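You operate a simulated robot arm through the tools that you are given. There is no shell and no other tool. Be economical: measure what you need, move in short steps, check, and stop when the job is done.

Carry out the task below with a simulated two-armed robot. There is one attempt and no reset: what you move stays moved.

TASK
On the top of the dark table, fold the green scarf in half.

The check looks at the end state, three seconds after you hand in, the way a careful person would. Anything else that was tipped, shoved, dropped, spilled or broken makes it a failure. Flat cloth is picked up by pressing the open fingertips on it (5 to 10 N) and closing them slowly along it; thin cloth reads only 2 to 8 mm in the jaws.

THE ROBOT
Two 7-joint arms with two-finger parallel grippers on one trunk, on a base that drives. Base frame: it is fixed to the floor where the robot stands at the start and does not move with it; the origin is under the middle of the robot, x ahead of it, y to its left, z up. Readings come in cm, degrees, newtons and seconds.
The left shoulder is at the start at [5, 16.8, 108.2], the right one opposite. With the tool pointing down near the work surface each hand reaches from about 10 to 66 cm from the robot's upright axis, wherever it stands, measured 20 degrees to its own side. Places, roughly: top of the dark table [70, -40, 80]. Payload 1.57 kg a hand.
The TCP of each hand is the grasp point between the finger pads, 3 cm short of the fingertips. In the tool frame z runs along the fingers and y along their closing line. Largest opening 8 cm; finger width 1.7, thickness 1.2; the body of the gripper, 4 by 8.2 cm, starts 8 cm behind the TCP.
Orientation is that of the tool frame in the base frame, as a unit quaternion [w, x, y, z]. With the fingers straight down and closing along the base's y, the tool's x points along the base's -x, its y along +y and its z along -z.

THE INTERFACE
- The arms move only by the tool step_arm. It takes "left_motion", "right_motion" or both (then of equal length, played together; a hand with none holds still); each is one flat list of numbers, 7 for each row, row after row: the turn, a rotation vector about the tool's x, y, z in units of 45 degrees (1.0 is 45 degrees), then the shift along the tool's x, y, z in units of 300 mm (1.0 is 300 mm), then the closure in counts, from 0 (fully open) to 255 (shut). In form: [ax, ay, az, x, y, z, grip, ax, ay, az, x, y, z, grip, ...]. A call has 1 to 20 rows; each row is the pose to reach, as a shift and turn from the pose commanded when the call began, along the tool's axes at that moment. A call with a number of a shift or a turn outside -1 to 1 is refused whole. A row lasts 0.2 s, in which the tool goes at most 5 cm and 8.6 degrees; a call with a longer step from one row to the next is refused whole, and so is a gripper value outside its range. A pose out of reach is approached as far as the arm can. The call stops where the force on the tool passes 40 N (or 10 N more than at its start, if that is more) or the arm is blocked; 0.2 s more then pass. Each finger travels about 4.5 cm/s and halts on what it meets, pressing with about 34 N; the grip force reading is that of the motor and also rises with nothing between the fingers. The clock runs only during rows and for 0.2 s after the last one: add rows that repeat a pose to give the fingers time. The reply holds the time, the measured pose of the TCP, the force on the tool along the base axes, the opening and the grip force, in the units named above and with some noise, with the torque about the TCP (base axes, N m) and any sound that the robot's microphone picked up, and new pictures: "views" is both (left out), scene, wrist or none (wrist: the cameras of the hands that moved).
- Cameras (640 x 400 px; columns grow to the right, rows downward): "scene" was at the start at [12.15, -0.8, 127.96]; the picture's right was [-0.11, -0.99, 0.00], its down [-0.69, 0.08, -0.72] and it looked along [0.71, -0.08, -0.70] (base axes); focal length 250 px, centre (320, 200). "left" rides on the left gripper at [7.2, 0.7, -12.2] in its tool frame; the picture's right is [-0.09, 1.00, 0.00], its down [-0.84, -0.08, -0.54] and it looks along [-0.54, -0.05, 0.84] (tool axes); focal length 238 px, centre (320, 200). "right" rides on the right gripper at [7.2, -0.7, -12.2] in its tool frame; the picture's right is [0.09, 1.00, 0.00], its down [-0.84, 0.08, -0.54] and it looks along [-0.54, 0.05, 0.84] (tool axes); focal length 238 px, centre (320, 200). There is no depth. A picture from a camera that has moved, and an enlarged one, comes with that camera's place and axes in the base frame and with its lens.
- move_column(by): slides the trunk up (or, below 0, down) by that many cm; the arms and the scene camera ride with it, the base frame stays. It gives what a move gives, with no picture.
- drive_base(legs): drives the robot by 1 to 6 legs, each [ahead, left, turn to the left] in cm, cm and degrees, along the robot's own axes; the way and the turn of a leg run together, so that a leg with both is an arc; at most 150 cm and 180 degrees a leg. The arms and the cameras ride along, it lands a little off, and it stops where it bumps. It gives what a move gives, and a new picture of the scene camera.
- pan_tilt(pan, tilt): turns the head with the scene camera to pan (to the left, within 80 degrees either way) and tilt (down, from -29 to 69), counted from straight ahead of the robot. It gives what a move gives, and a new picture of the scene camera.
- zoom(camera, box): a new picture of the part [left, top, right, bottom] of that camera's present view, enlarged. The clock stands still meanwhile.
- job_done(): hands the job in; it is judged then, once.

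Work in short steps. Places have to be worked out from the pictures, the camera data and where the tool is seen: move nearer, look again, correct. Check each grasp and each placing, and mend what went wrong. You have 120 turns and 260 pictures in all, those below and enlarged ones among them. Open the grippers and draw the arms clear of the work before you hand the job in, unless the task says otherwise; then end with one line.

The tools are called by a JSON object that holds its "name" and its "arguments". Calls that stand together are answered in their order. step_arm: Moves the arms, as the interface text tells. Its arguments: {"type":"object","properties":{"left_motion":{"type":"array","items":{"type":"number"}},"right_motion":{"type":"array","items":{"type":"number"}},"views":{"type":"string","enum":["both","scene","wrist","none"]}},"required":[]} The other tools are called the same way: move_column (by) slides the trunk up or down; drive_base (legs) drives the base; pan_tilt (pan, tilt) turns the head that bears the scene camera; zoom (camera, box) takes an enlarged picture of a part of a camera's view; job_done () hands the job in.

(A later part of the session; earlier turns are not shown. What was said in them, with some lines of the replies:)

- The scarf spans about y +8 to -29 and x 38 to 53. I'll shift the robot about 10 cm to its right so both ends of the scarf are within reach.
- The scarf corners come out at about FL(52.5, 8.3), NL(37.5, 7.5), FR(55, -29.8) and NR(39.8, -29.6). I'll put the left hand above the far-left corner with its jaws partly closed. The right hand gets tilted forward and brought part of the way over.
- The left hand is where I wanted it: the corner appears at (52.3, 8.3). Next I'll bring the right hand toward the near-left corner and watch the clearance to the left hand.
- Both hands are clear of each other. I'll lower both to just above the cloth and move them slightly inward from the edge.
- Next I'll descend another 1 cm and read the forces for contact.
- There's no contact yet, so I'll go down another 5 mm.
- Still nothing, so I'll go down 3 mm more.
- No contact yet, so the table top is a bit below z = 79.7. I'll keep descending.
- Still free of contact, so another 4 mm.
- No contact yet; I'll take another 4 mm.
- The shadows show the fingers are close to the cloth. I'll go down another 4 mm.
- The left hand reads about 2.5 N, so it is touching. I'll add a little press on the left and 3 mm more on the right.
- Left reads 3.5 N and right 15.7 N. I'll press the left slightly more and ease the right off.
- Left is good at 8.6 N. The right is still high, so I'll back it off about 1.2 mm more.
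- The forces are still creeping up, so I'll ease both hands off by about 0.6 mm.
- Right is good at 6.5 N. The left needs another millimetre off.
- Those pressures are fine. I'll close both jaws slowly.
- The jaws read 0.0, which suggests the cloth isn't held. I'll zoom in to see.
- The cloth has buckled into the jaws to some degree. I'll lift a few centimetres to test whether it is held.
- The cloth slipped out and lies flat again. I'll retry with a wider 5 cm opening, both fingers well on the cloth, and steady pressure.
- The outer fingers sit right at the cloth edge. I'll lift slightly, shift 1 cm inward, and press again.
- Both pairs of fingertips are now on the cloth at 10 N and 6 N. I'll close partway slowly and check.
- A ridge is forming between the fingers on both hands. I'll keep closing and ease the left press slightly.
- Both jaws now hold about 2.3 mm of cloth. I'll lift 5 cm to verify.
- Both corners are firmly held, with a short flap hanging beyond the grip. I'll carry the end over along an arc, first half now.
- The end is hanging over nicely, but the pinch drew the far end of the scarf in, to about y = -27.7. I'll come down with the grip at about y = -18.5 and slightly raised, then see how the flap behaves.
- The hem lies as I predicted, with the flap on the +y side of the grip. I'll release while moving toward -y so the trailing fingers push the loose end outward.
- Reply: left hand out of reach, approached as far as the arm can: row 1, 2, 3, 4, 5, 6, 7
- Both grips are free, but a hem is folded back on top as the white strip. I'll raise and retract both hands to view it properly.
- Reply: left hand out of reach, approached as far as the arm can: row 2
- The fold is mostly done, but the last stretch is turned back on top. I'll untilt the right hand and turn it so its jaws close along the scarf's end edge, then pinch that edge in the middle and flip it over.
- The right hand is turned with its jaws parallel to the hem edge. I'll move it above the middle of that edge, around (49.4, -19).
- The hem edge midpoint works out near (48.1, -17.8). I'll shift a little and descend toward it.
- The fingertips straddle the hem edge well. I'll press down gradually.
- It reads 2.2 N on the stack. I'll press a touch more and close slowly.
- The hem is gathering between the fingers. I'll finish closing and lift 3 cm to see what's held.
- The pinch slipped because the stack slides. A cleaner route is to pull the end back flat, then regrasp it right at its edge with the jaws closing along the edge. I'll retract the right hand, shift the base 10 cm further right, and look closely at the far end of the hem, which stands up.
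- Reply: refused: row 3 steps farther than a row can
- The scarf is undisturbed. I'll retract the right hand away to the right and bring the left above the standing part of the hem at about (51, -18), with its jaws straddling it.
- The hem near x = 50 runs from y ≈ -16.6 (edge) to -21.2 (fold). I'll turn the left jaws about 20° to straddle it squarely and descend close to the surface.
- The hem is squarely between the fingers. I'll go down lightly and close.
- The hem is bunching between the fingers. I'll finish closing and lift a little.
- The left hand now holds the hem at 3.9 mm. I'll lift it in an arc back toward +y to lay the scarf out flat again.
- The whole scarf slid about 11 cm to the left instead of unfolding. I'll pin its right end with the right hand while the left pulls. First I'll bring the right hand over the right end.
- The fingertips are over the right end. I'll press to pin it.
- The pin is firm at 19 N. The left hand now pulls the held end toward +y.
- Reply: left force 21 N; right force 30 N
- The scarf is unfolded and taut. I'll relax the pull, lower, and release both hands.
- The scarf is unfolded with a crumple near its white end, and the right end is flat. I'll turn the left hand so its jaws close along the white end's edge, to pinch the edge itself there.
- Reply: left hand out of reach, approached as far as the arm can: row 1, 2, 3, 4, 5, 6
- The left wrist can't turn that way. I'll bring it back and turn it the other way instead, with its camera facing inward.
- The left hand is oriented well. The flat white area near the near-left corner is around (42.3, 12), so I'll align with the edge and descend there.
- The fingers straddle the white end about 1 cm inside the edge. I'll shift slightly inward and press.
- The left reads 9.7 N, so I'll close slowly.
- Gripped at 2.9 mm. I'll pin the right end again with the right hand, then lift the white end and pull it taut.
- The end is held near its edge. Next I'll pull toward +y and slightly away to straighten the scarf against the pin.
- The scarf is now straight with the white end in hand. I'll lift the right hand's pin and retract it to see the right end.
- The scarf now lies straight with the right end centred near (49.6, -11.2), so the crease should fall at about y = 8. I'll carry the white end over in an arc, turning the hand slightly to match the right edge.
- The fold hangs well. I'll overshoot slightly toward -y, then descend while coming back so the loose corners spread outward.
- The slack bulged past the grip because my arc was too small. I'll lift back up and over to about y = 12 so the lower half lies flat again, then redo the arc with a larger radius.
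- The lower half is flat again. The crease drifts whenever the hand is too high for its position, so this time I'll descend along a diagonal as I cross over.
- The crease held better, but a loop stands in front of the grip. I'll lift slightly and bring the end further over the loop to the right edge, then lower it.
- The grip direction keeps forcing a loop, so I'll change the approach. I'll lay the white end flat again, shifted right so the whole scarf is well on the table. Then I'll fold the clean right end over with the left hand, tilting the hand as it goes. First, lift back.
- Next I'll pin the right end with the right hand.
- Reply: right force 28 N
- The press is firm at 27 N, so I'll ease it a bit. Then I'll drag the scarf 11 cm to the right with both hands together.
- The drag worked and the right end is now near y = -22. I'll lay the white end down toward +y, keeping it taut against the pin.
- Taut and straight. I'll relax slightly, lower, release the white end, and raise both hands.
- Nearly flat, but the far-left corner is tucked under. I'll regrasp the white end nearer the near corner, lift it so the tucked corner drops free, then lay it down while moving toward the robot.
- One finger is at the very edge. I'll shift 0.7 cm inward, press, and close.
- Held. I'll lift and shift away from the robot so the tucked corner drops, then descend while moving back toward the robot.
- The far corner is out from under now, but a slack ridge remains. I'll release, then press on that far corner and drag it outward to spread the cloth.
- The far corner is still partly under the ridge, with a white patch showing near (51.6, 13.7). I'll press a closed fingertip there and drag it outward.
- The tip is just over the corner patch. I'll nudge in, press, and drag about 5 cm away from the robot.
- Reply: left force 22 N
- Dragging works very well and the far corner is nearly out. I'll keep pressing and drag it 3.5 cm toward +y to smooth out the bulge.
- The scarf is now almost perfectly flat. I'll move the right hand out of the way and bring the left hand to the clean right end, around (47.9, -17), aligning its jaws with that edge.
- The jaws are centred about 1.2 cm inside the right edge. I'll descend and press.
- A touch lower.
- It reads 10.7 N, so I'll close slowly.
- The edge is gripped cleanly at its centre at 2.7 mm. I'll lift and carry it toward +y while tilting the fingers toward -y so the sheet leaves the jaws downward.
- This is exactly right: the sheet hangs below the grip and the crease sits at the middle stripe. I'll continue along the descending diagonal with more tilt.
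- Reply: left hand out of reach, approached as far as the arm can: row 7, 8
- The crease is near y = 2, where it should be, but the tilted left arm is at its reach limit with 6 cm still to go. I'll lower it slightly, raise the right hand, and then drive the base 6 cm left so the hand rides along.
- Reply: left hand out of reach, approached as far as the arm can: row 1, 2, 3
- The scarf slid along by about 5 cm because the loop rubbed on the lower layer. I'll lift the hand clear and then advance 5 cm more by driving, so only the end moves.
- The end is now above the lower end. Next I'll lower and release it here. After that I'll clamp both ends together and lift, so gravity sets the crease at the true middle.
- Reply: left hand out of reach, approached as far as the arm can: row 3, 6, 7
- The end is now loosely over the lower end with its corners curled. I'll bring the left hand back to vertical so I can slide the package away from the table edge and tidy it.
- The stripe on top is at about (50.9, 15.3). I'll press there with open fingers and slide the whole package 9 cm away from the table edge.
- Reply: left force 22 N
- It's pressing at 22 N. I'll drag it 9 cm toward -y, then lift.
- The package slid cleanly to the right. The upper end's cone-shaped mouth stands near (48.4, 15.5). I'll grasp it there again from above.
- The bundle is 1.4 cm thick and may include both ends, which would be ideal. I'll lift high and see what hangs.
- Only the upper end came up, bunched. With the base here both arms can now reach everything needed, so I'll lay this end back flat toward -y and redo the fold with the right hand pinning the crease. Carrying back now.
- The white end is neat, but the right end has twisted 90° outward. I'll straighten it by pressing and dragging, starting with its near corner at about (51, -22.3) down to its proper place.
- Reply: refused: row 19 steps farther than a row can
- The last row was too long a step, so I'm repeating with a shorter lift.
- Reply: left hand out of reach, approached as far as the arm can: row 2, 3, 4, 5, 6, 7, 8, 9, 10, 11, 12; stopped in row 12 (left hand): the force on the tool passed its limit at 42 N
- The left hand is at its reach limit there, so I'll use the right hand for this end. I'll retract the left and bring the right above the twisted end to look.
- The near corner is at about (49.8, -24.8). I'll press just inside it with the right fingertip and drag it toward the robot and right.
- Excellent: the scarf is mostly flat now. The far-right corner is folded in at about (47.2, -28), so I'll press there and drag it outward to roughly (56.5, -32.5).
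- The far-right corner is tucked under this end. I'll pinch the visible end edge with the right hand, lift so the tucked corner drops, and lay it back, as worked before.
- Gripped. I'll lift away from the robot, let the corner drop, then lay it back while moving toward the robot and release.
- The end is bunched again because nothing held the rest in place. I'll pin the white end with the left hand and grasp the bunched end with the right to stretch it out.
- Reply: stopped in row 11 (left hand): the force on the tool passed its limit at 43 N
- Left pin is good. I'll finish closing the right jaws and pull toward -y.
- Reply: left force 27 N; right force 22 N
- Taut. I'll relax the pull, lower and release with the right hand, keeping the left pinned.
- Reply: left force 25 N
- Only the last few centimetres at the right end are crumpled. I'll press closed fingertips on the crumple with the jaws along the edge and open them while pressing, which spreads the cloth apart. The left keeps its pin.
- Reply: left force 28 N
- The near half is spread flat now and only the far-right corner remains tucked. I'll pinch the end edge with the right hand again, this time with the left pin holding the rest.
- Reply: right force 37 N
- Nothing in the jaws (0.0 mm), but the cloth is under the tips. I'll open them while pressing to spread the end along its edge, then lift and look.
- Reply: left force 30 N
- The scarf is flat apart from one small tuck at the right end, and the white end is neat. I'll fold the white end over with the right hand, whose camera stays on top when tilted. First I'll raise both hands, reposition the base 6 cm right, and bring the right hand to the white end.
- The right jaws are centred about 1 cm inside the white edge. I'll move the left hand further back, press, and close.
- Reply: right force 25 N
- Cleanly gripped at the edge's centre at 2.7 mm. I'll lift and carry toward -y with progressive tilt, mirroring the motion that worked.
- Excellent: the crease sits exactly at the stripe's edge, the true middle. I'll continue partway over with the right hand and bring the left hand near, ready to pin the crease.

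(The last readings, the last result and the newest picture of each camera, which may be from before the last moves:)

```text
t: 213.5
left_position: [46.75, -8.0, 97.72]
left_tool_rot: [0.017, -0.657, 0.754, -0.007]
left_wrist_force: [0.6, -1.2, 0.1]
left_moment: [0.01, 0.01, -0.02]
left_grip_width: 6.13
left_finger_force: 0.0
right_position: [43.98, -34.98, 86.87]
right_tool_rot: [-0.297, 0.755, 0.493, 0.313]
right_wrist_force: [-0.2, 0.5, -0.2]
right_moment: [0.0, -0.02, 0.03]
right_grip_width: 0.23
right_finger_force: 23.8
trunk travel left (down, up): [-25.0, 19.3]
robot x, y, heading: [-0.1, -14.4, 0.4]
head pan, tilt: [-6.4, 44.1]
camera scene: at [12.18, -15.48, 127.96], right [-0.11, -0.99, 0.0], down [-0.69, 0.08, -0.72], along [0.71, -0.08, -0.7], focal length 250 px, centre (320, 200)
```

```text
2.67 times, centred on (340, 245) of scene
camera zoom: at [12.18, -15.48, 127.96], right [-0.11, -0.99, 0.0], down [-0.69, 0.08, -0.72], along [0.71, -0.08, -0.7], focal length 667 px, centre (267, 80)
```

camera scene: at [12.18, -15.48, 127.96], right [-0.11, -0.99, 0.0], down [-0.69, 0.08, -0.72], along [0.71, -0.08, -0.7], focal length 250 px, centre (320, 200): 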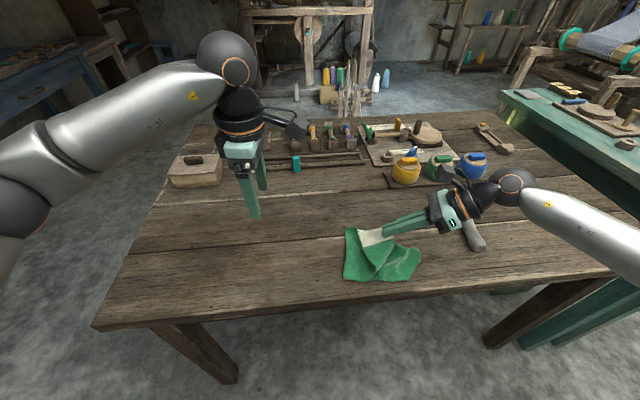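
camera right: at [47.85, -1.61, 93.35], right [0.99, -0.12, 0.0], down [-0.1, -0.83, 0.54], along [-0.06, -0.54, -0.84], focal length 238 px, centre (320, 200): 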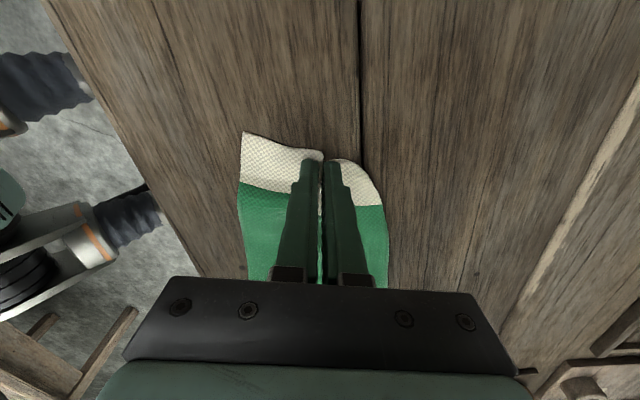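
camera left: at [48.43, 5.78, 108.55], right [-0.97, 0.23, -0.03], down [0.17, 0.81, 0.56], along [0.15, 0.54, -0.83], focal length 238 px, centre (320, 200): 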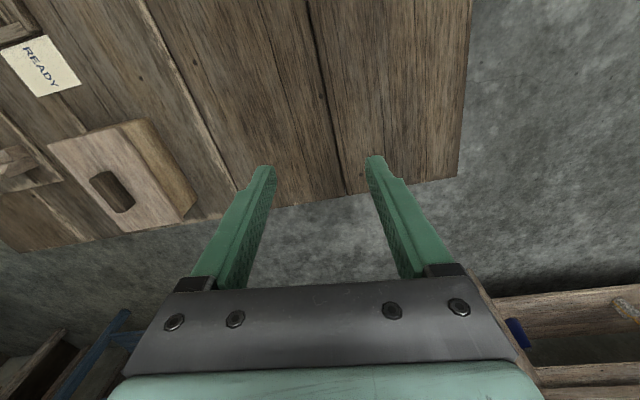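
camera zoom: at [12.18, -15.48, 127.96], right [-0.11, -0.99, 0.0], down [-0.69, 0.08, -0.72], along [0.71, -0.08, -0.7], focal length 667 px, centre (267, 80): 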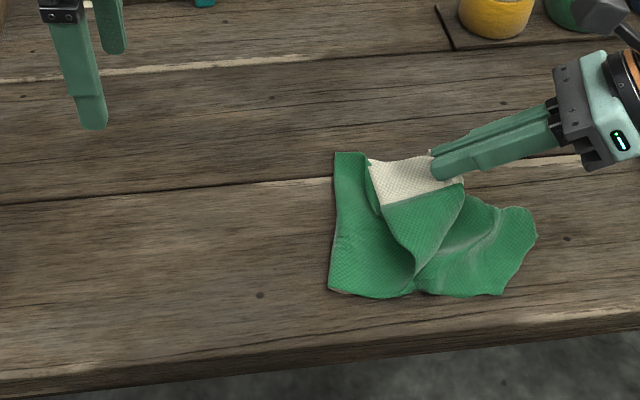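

The fold is forming properly. I'll lower the right hand a little, then press the left fingers on both layers near the crease to pin it.

{"name": "step_arm", "arguments": {"left_motion": [0, 0, 0, 0.12, 0, 0, 60, 0, 0, 0, 0.24, 0, 0, 60, 0, 0, 0, 0.36, 0.002, 0.0, 60, 0, 0, 0, 0.48, 0.003, 0.05, 60, 0, 0, 0, 0.6, 0.004, 0.12, 60, 0, 0, 0, 0.639, 0.004, 0.22, 60, 0, 0, 0, 0.639, 0.004, 0.33, 60, 0, 0, 0, 0.639, 0.004, 0.44, 60, 0, 0, 0, 0.639, 0.004, 0.52, 60, 0, 0, 0, 0.639, 0.004, 0.543, 60, 0, 0, 0, 0.639, 0.004, 0.543, 60], "right_motion": [0, 0.05, 0, -0.04, 0.006, 0.017, 255, 0, 0.1, 0, -0.08, 0.013, 0.034, 255, 0, 0.15, 0, -0.116, 0.019, 0.05, 255, 0, 0.15, 0, -0.116, 0.019, 0.05, 255, 0, 0.15, 0, -0.116, 0.019, 0.05, 255, 0, 0.15, 0, -0.116, 0.019, 0.05, 255, 0, 0.15, 0, -0.116, 0.019, 0.05, 255, 0, 0.15, 0, -0.116, 0.019, 0.05, 255, 0, 0.15, 0, -0.116, 0.019, 0.05, 255, 0, 0.15, 0, -0.116, 0.019, 0.05, 255, 0, 0.15, 0, -0.116, 0.019, 0.05, 255], "views": "scene"}}

{"name": "zoom", "arguments": {"camera": "scene", "box": [220, 170, 460, 320]}}

```text
t: 215.9
left_position: [44.32, -26.79, 81.23]
left_tool_rot: [0.016, -0.657, 0.754, -0.007]
left_wrist_force: [-0.7, -0.5, 4.5]
left_moment: [0.02, 0.16, -0.02]
left_grip_width: 6.11
left_finger_force: 0.0
right_position: [43.74, -35.83, 83.26]
right_tool_rot: [-0.326, 0.735, 0.475, 0.358]
right_wrist_force: [-0.7, -0.9, 0.3]
right_moment: [-0.01, 0.01, 0.01]
right_grip_width: 0.26
right_finger_force: 24.2
trunk travel left (down, up): [-25.0, 19.3]
robot x, y, heading: [0.47, -14.47, 0.2]
head pan, tilt: [-6.4, 44.1]
camera scene: at [12.15, -15.44, 127.97], right [-0.11, -0.99, 0.0], down [-0.69, 0.08, -0.72], along [0.71, -0.08, -0.7], focal length 250 px, centre (320, 200)
```

scene: 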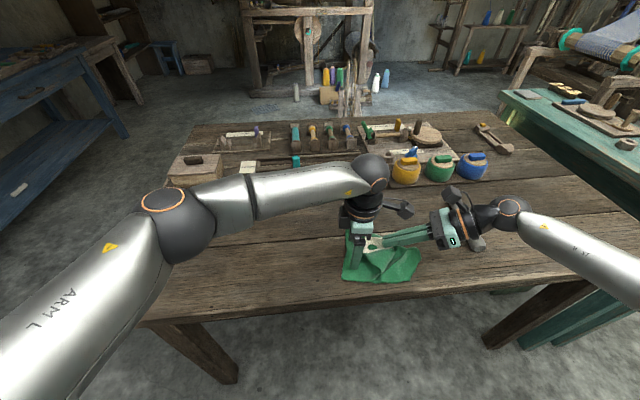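

```text
2.67 times, centred on (340, 245) of scene
camera zoom: at [12.15, -15.44, 127.97], right [-0.11, -0.99, 0.0], down [-0.69, 0.08, -0.72], along [0.71, -0.08, -0.7], focal length 667 px, centre (267, 80)
```

zoom: 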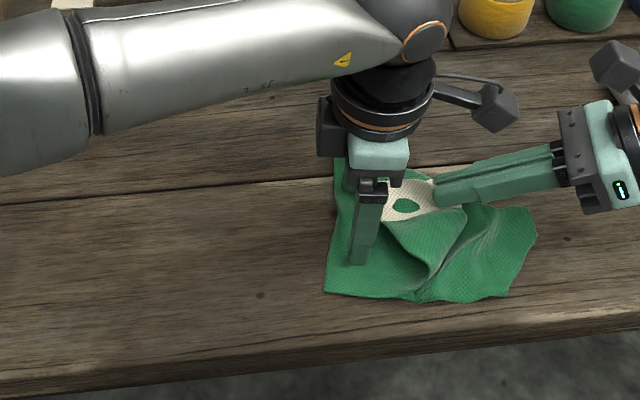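

The crease is pinned. I'll carry the white end the rest of the way over to the right end and lower it.

{"name": "step_arm", "arguments": {"left_motion": [0, 0, 0, 0, 0, 0.003, 60, 0, 0, 0, 0, 0, 0.004, 60, 0, 0, 0, 0, 0, 0.004, 60, 0, 0, 0, 0, 0, 0.004, 60, 0, 0, 0, 0, 0, 0.004, 60, 0, 0, 0, 0, 0, 0.004, 60, 0, 0, 0, 0, 0, 0.004, 60], "right_motion": [0, 0, 0, 0.015, -0.001, -0.039, 255, 0, 0, 0, 0.0295, -0.002, -0.078, 255, 0, 0, 0, -0.0085, 0.01, -0.154, 255, 0, 0, 0, -0.074, 0.027, -0.199, 255, 0, 0, 0, -0.131, 0.038, -0.2156, 255, 0, 0, 0, -0.17, 0.044, -0.191, 255, 0, 0, 0, -0.17, 0.044, -0.191, 255], "views": "scene"}}

{"name": "zoom", "arguments": {"camera": "scene", "box": [220, 170, 460, 320]}}

```text
t: 217.5
left_position: [44.3, -26.8, 81.33]
left_tool_rot: [0.015, -0.656, 0.755, -0.008]
left_wrist_force: [0.4, -7.7, 19.7]
left_moment: [-0.16, 0.74, 0.29]
left_grip_width: 5.89
left_finger_force: 0.0
right_position: [42.2, -43.39, 82.0]
right_tool_rot: [-0.326, 0.735, 0.475, 0.358]
right_wrist_force: [-2.1, 8.6, 6.4]
right_moment: [0.4, 0.03, 0.09]
right_grip_width: 0.27
right_finger_force: 23.1
trunk travel left (down, up): [-25.0, 19.3]
robot x, y, heading: [0.23, -15.08, -0.1]
head pan, tilt: [-6.4, 44.1]
camera scene: at [11.99, -15.38, 128.0], right [-0.11, -0.99, 0.0], down [-0.69, 0.08, -0.72], along [0.72, -0.08, -0.69], focal length 250 px, centre (320, 200)
```

scene: 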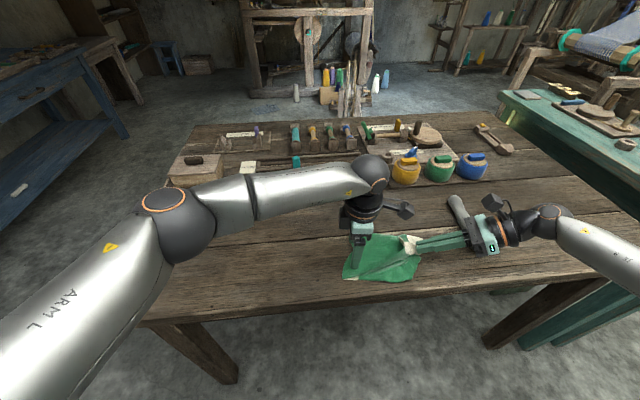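

```text
2.67 times, centred on (340, 245) of scene
camera zoom: at [11.99, -15.38, 128.0], right [-0.11, -0.99, 0.0], down [-0.69, 0.08, -0.72], along [0.72, -0.08, -0.69], focal length 667 px, centre (267, 80)
```

zoom: 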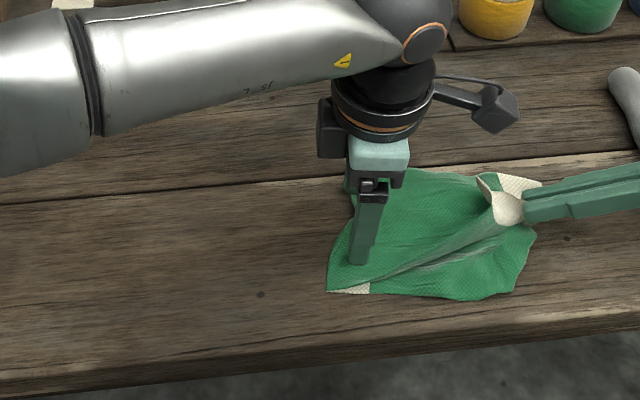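

The white end now reaches the right end and is lightly taut against the pin. I'll lower it, open the fingers to release and spread, and lift straight up.

{"name": "step_arm", "arguments": {"right_motion": [0, 0, 0, -0.018, 0, 0.021, 255, 0, 0, 0, -0.034, 0, 0.04, 255, 0, 0, 0, -0.034, 0, 0.04, 220, 0, 0, 0, -0.034, 0, 0.04, 190, 0, 0, 0, -0.034, 0, 0.04, 160, 0, 0, 0, -0.034, 0, 0.04, 130, 0, 0, 0, -0.034, 0, 0.04, 100, 0, 0, 0, -0.034, 0, 0.04, 70, 0, 0, 0, -0.034, 0, 0.04, 40, 0, 0, 0, -0.02, 0, 0.03, 40, 0, 0, 0, 0.06, 0, -0.02, 40, 0, 0, 0, 0.14, 0, -0.07, 40, 0, 0, 0, 0.22, 0, -0.12, 40, 0, 0, 0, 0.3, 0, -0.17, 40], "views": "both"}}

{"name": "zoom", "arguments": {"camera": "scene", "box": [260, 190, 460, 315]}}

```text
t: 220.5
left_position: [44.24, -26.73, 81.4]
left_tool_rot: [0.017, -0.657, 0.753, -0.008]
left_wrist_force: [-0.6, 4.2, 28.1]
left_moment: [0.25, 1.13, -0.07]
left_grip_width: 6.09
left_finger_force: 0.0
right_position: [43.71, -43.59, 92.05]
right_tool_rot: [-0.325, 0.735, 0.476, 0.356]
right_wrist_force: [0.4, 0.0, 0.4]
right_moment: [0.0, 0.01, -0.02]
right_grip_width: 6.74
right_finger_force: 0.0
trunk travel left (down, up): [-25.0, 19.3]
robot x, y, heading: [-0.37, -14.85, 0.1]
head pan, tilt: [-6.4, 44.1]
camera scene: at [11.99, -15.37, 127.98], right [-0.11, -0.99, 0.0], down [-0.69, 0.08, -0.72], along [0.72, -0.08, -0.69], focal length 250 px, centre (320, 200)
camera right: at [42.55, -49.99, 104.82], right [0.95, -0.29, -0.06], down [-0.29, -0.86, -0.42], along [0.07, 0.42, -0.91], focal length 238 px, centre (320, 200)
```

scene: 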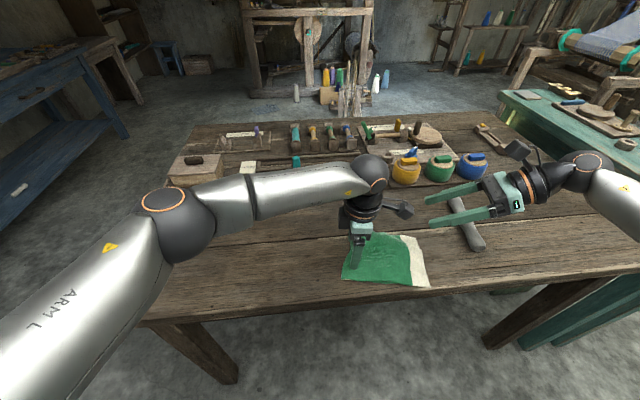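
right: 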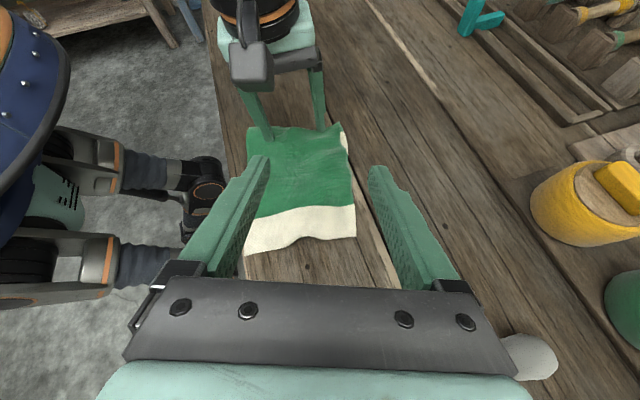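

```text
3.20 times, centred on (360, 252) of scene
camera zoom: at [11.99, -15.37, 127.98], right [-0.11, -0.99, 0.0], down [-0.69, 0.08, -0.72], along [0.72, -0.08, -0.69], focal length 800 px, centre (192, 32)
```

zoom: 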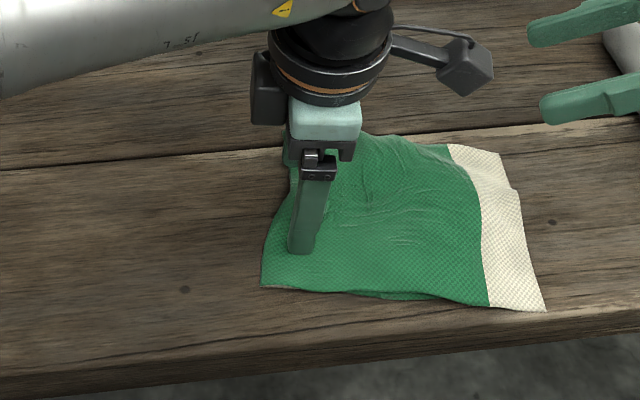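

Superb: the white end sprang flat and the scarf is neatly folded in half. I'll lift the left pin straight up and withdraw both arms.

{"name": "step_arm", "arguments": {"left_motion": [0, 0, 0, 0, 0, -0.02, 60, 0, 0, 0, 0, 0, -0.08, 60, 0, 0, 0, 0, 0, -0.18, 60, 0, 0, 0, 0, 0, -0.3, 60, 0, 0, 0, 0, 0, -0.42, 60, 0, 0, 0, -0.1, 0, -0.5, 60, 0, 0, 0, -0.22, 0, -0.5, 60, 0, 0, 0, -0.36, 0, -0.5, 60, 0, 0, 0, -0.5, 0, -0.5, 60, 0, 0, 0, -0.64, 0, -0.5, 60, 0, 0, 0, -0.78, 0, -0.5, 60], "right_motion": [0, 0, 0, 0.08, 0, -0.05, 40, 0, 0, 0, 0.16, 0, -0.1, 40, 0, 0, 0, 0.2, 0, -0.13, 40, 0, 0, 0, 0.2, 0, -0.13, 40, 0, 0, 0, 0.2, 0, -0.13, 40, 0, 0, 0, 0.2, 0, -0.13, 40, 0, 0, 0, 0.2, 0, -0.13, 40, 0, 0, 0, 0.2, 0, -0.13, 40, 0, 0, 0, 0.2, 0, -0.13, 40, 0, 0, 0, 0.2, 0, -0.13, 40, 0, 0, 0, 0.2, 0, -0.13, 40], "views": "both"}}

{"name": "zoom", "arguments": {"camera": "scene", "box": [260, 190, 460, 315]}}

```text
t: 222.9
left_position: [47.19, -3.68, 96.43]
left_tool_rot: [0.015, -0.656, 0.754, -0.007]
left_wrist_force: [-0.3, 0.0, 0.4]
left_moment: [0.01, 0.01, 0.01]
left_grip_width: 6.12
left_finger_force: 0.0
right_position: [44.82, -43.91, 99.08]
right_tool_rot: [-0.326, 0.736, 0.475, 0.356]
right_wrist_force: [0.0, -0.3, -0.9]
right_moment: [0.02, 0.01, 0.01]
right_grip_width: 6.76
right_finger_force: 0.1
trunk travel left (down, up): [-25.0, 19.3]
robot x, y, heading: [-0.05, -14.64, 0.1]
head pan, tilt: [-6.4, 44.1]
camera scene: at [12.17, -15.41, 127.96], right [-0.11, -0.99, 0.0], down [-0.69, 0.08, -0.72], along [0.71, -0.08, -0.7], focal length 250 px, centre (320, 200)
camera right: at [43.69, -50.35, 111.77], right [0.95, -0.29, -0.06], down [-0.29, -0.86, -0.42], along [0.07, 0.42, -0.91], focal length 238 px, centre (320, 200)
camera left: at [45.07, -10.9, 108.46], right [-0.97, 0.23, -0.03], down [0.17, 0.81, 0.56], along [0.15, 0.54, -0.83], focal length 238 px, centre (320, 200)
```

scene: 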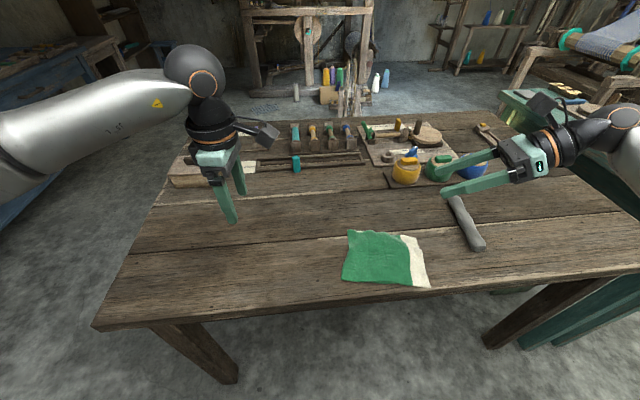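
right: 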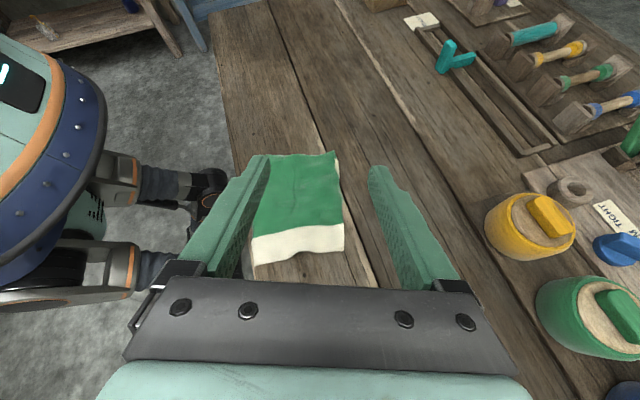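
left: 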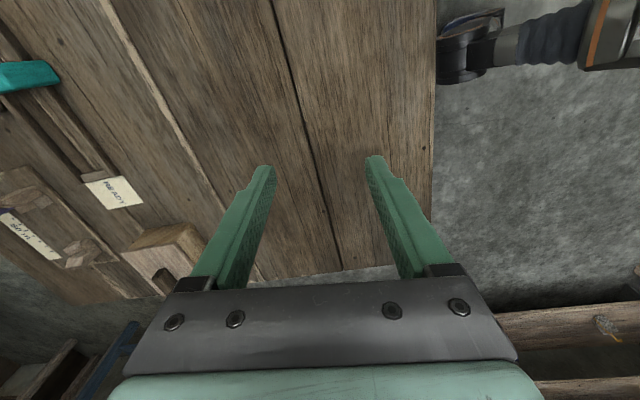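

```text
3.20 times, centred on (360, 252) of scene
camera zoom: at [12.17, -15.41, 127.96], right [-0.11, -0.99, 0.0], down [-0.69, 0.08, -0.72], along [0.71, -0.08, -0.7], focal length 800 px, centre (192, 32)
```

zoom: 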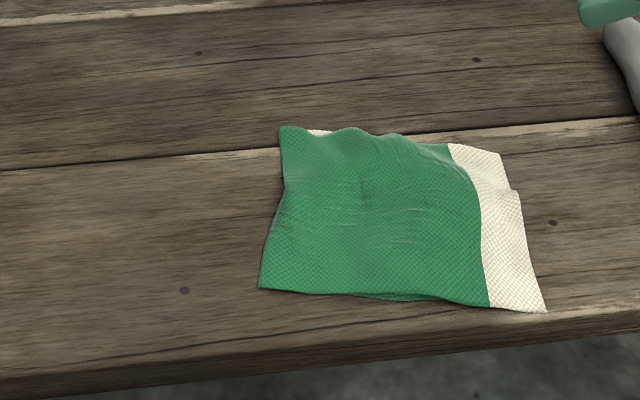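

The scarf lies flat and folded in half, both grippers are open and clear, and nothing else on the table has moved. Handing in.

{"name": "job_done", "arguments": {}}

```text
The job is handed in.
```

I folded the green scarf in half on the dark table, with the white end laid over the other end. One corner of the lower layer was still tucked under when I laid the white end on top. Both grippers are open and clear, and nothing else on the table was disturbed.
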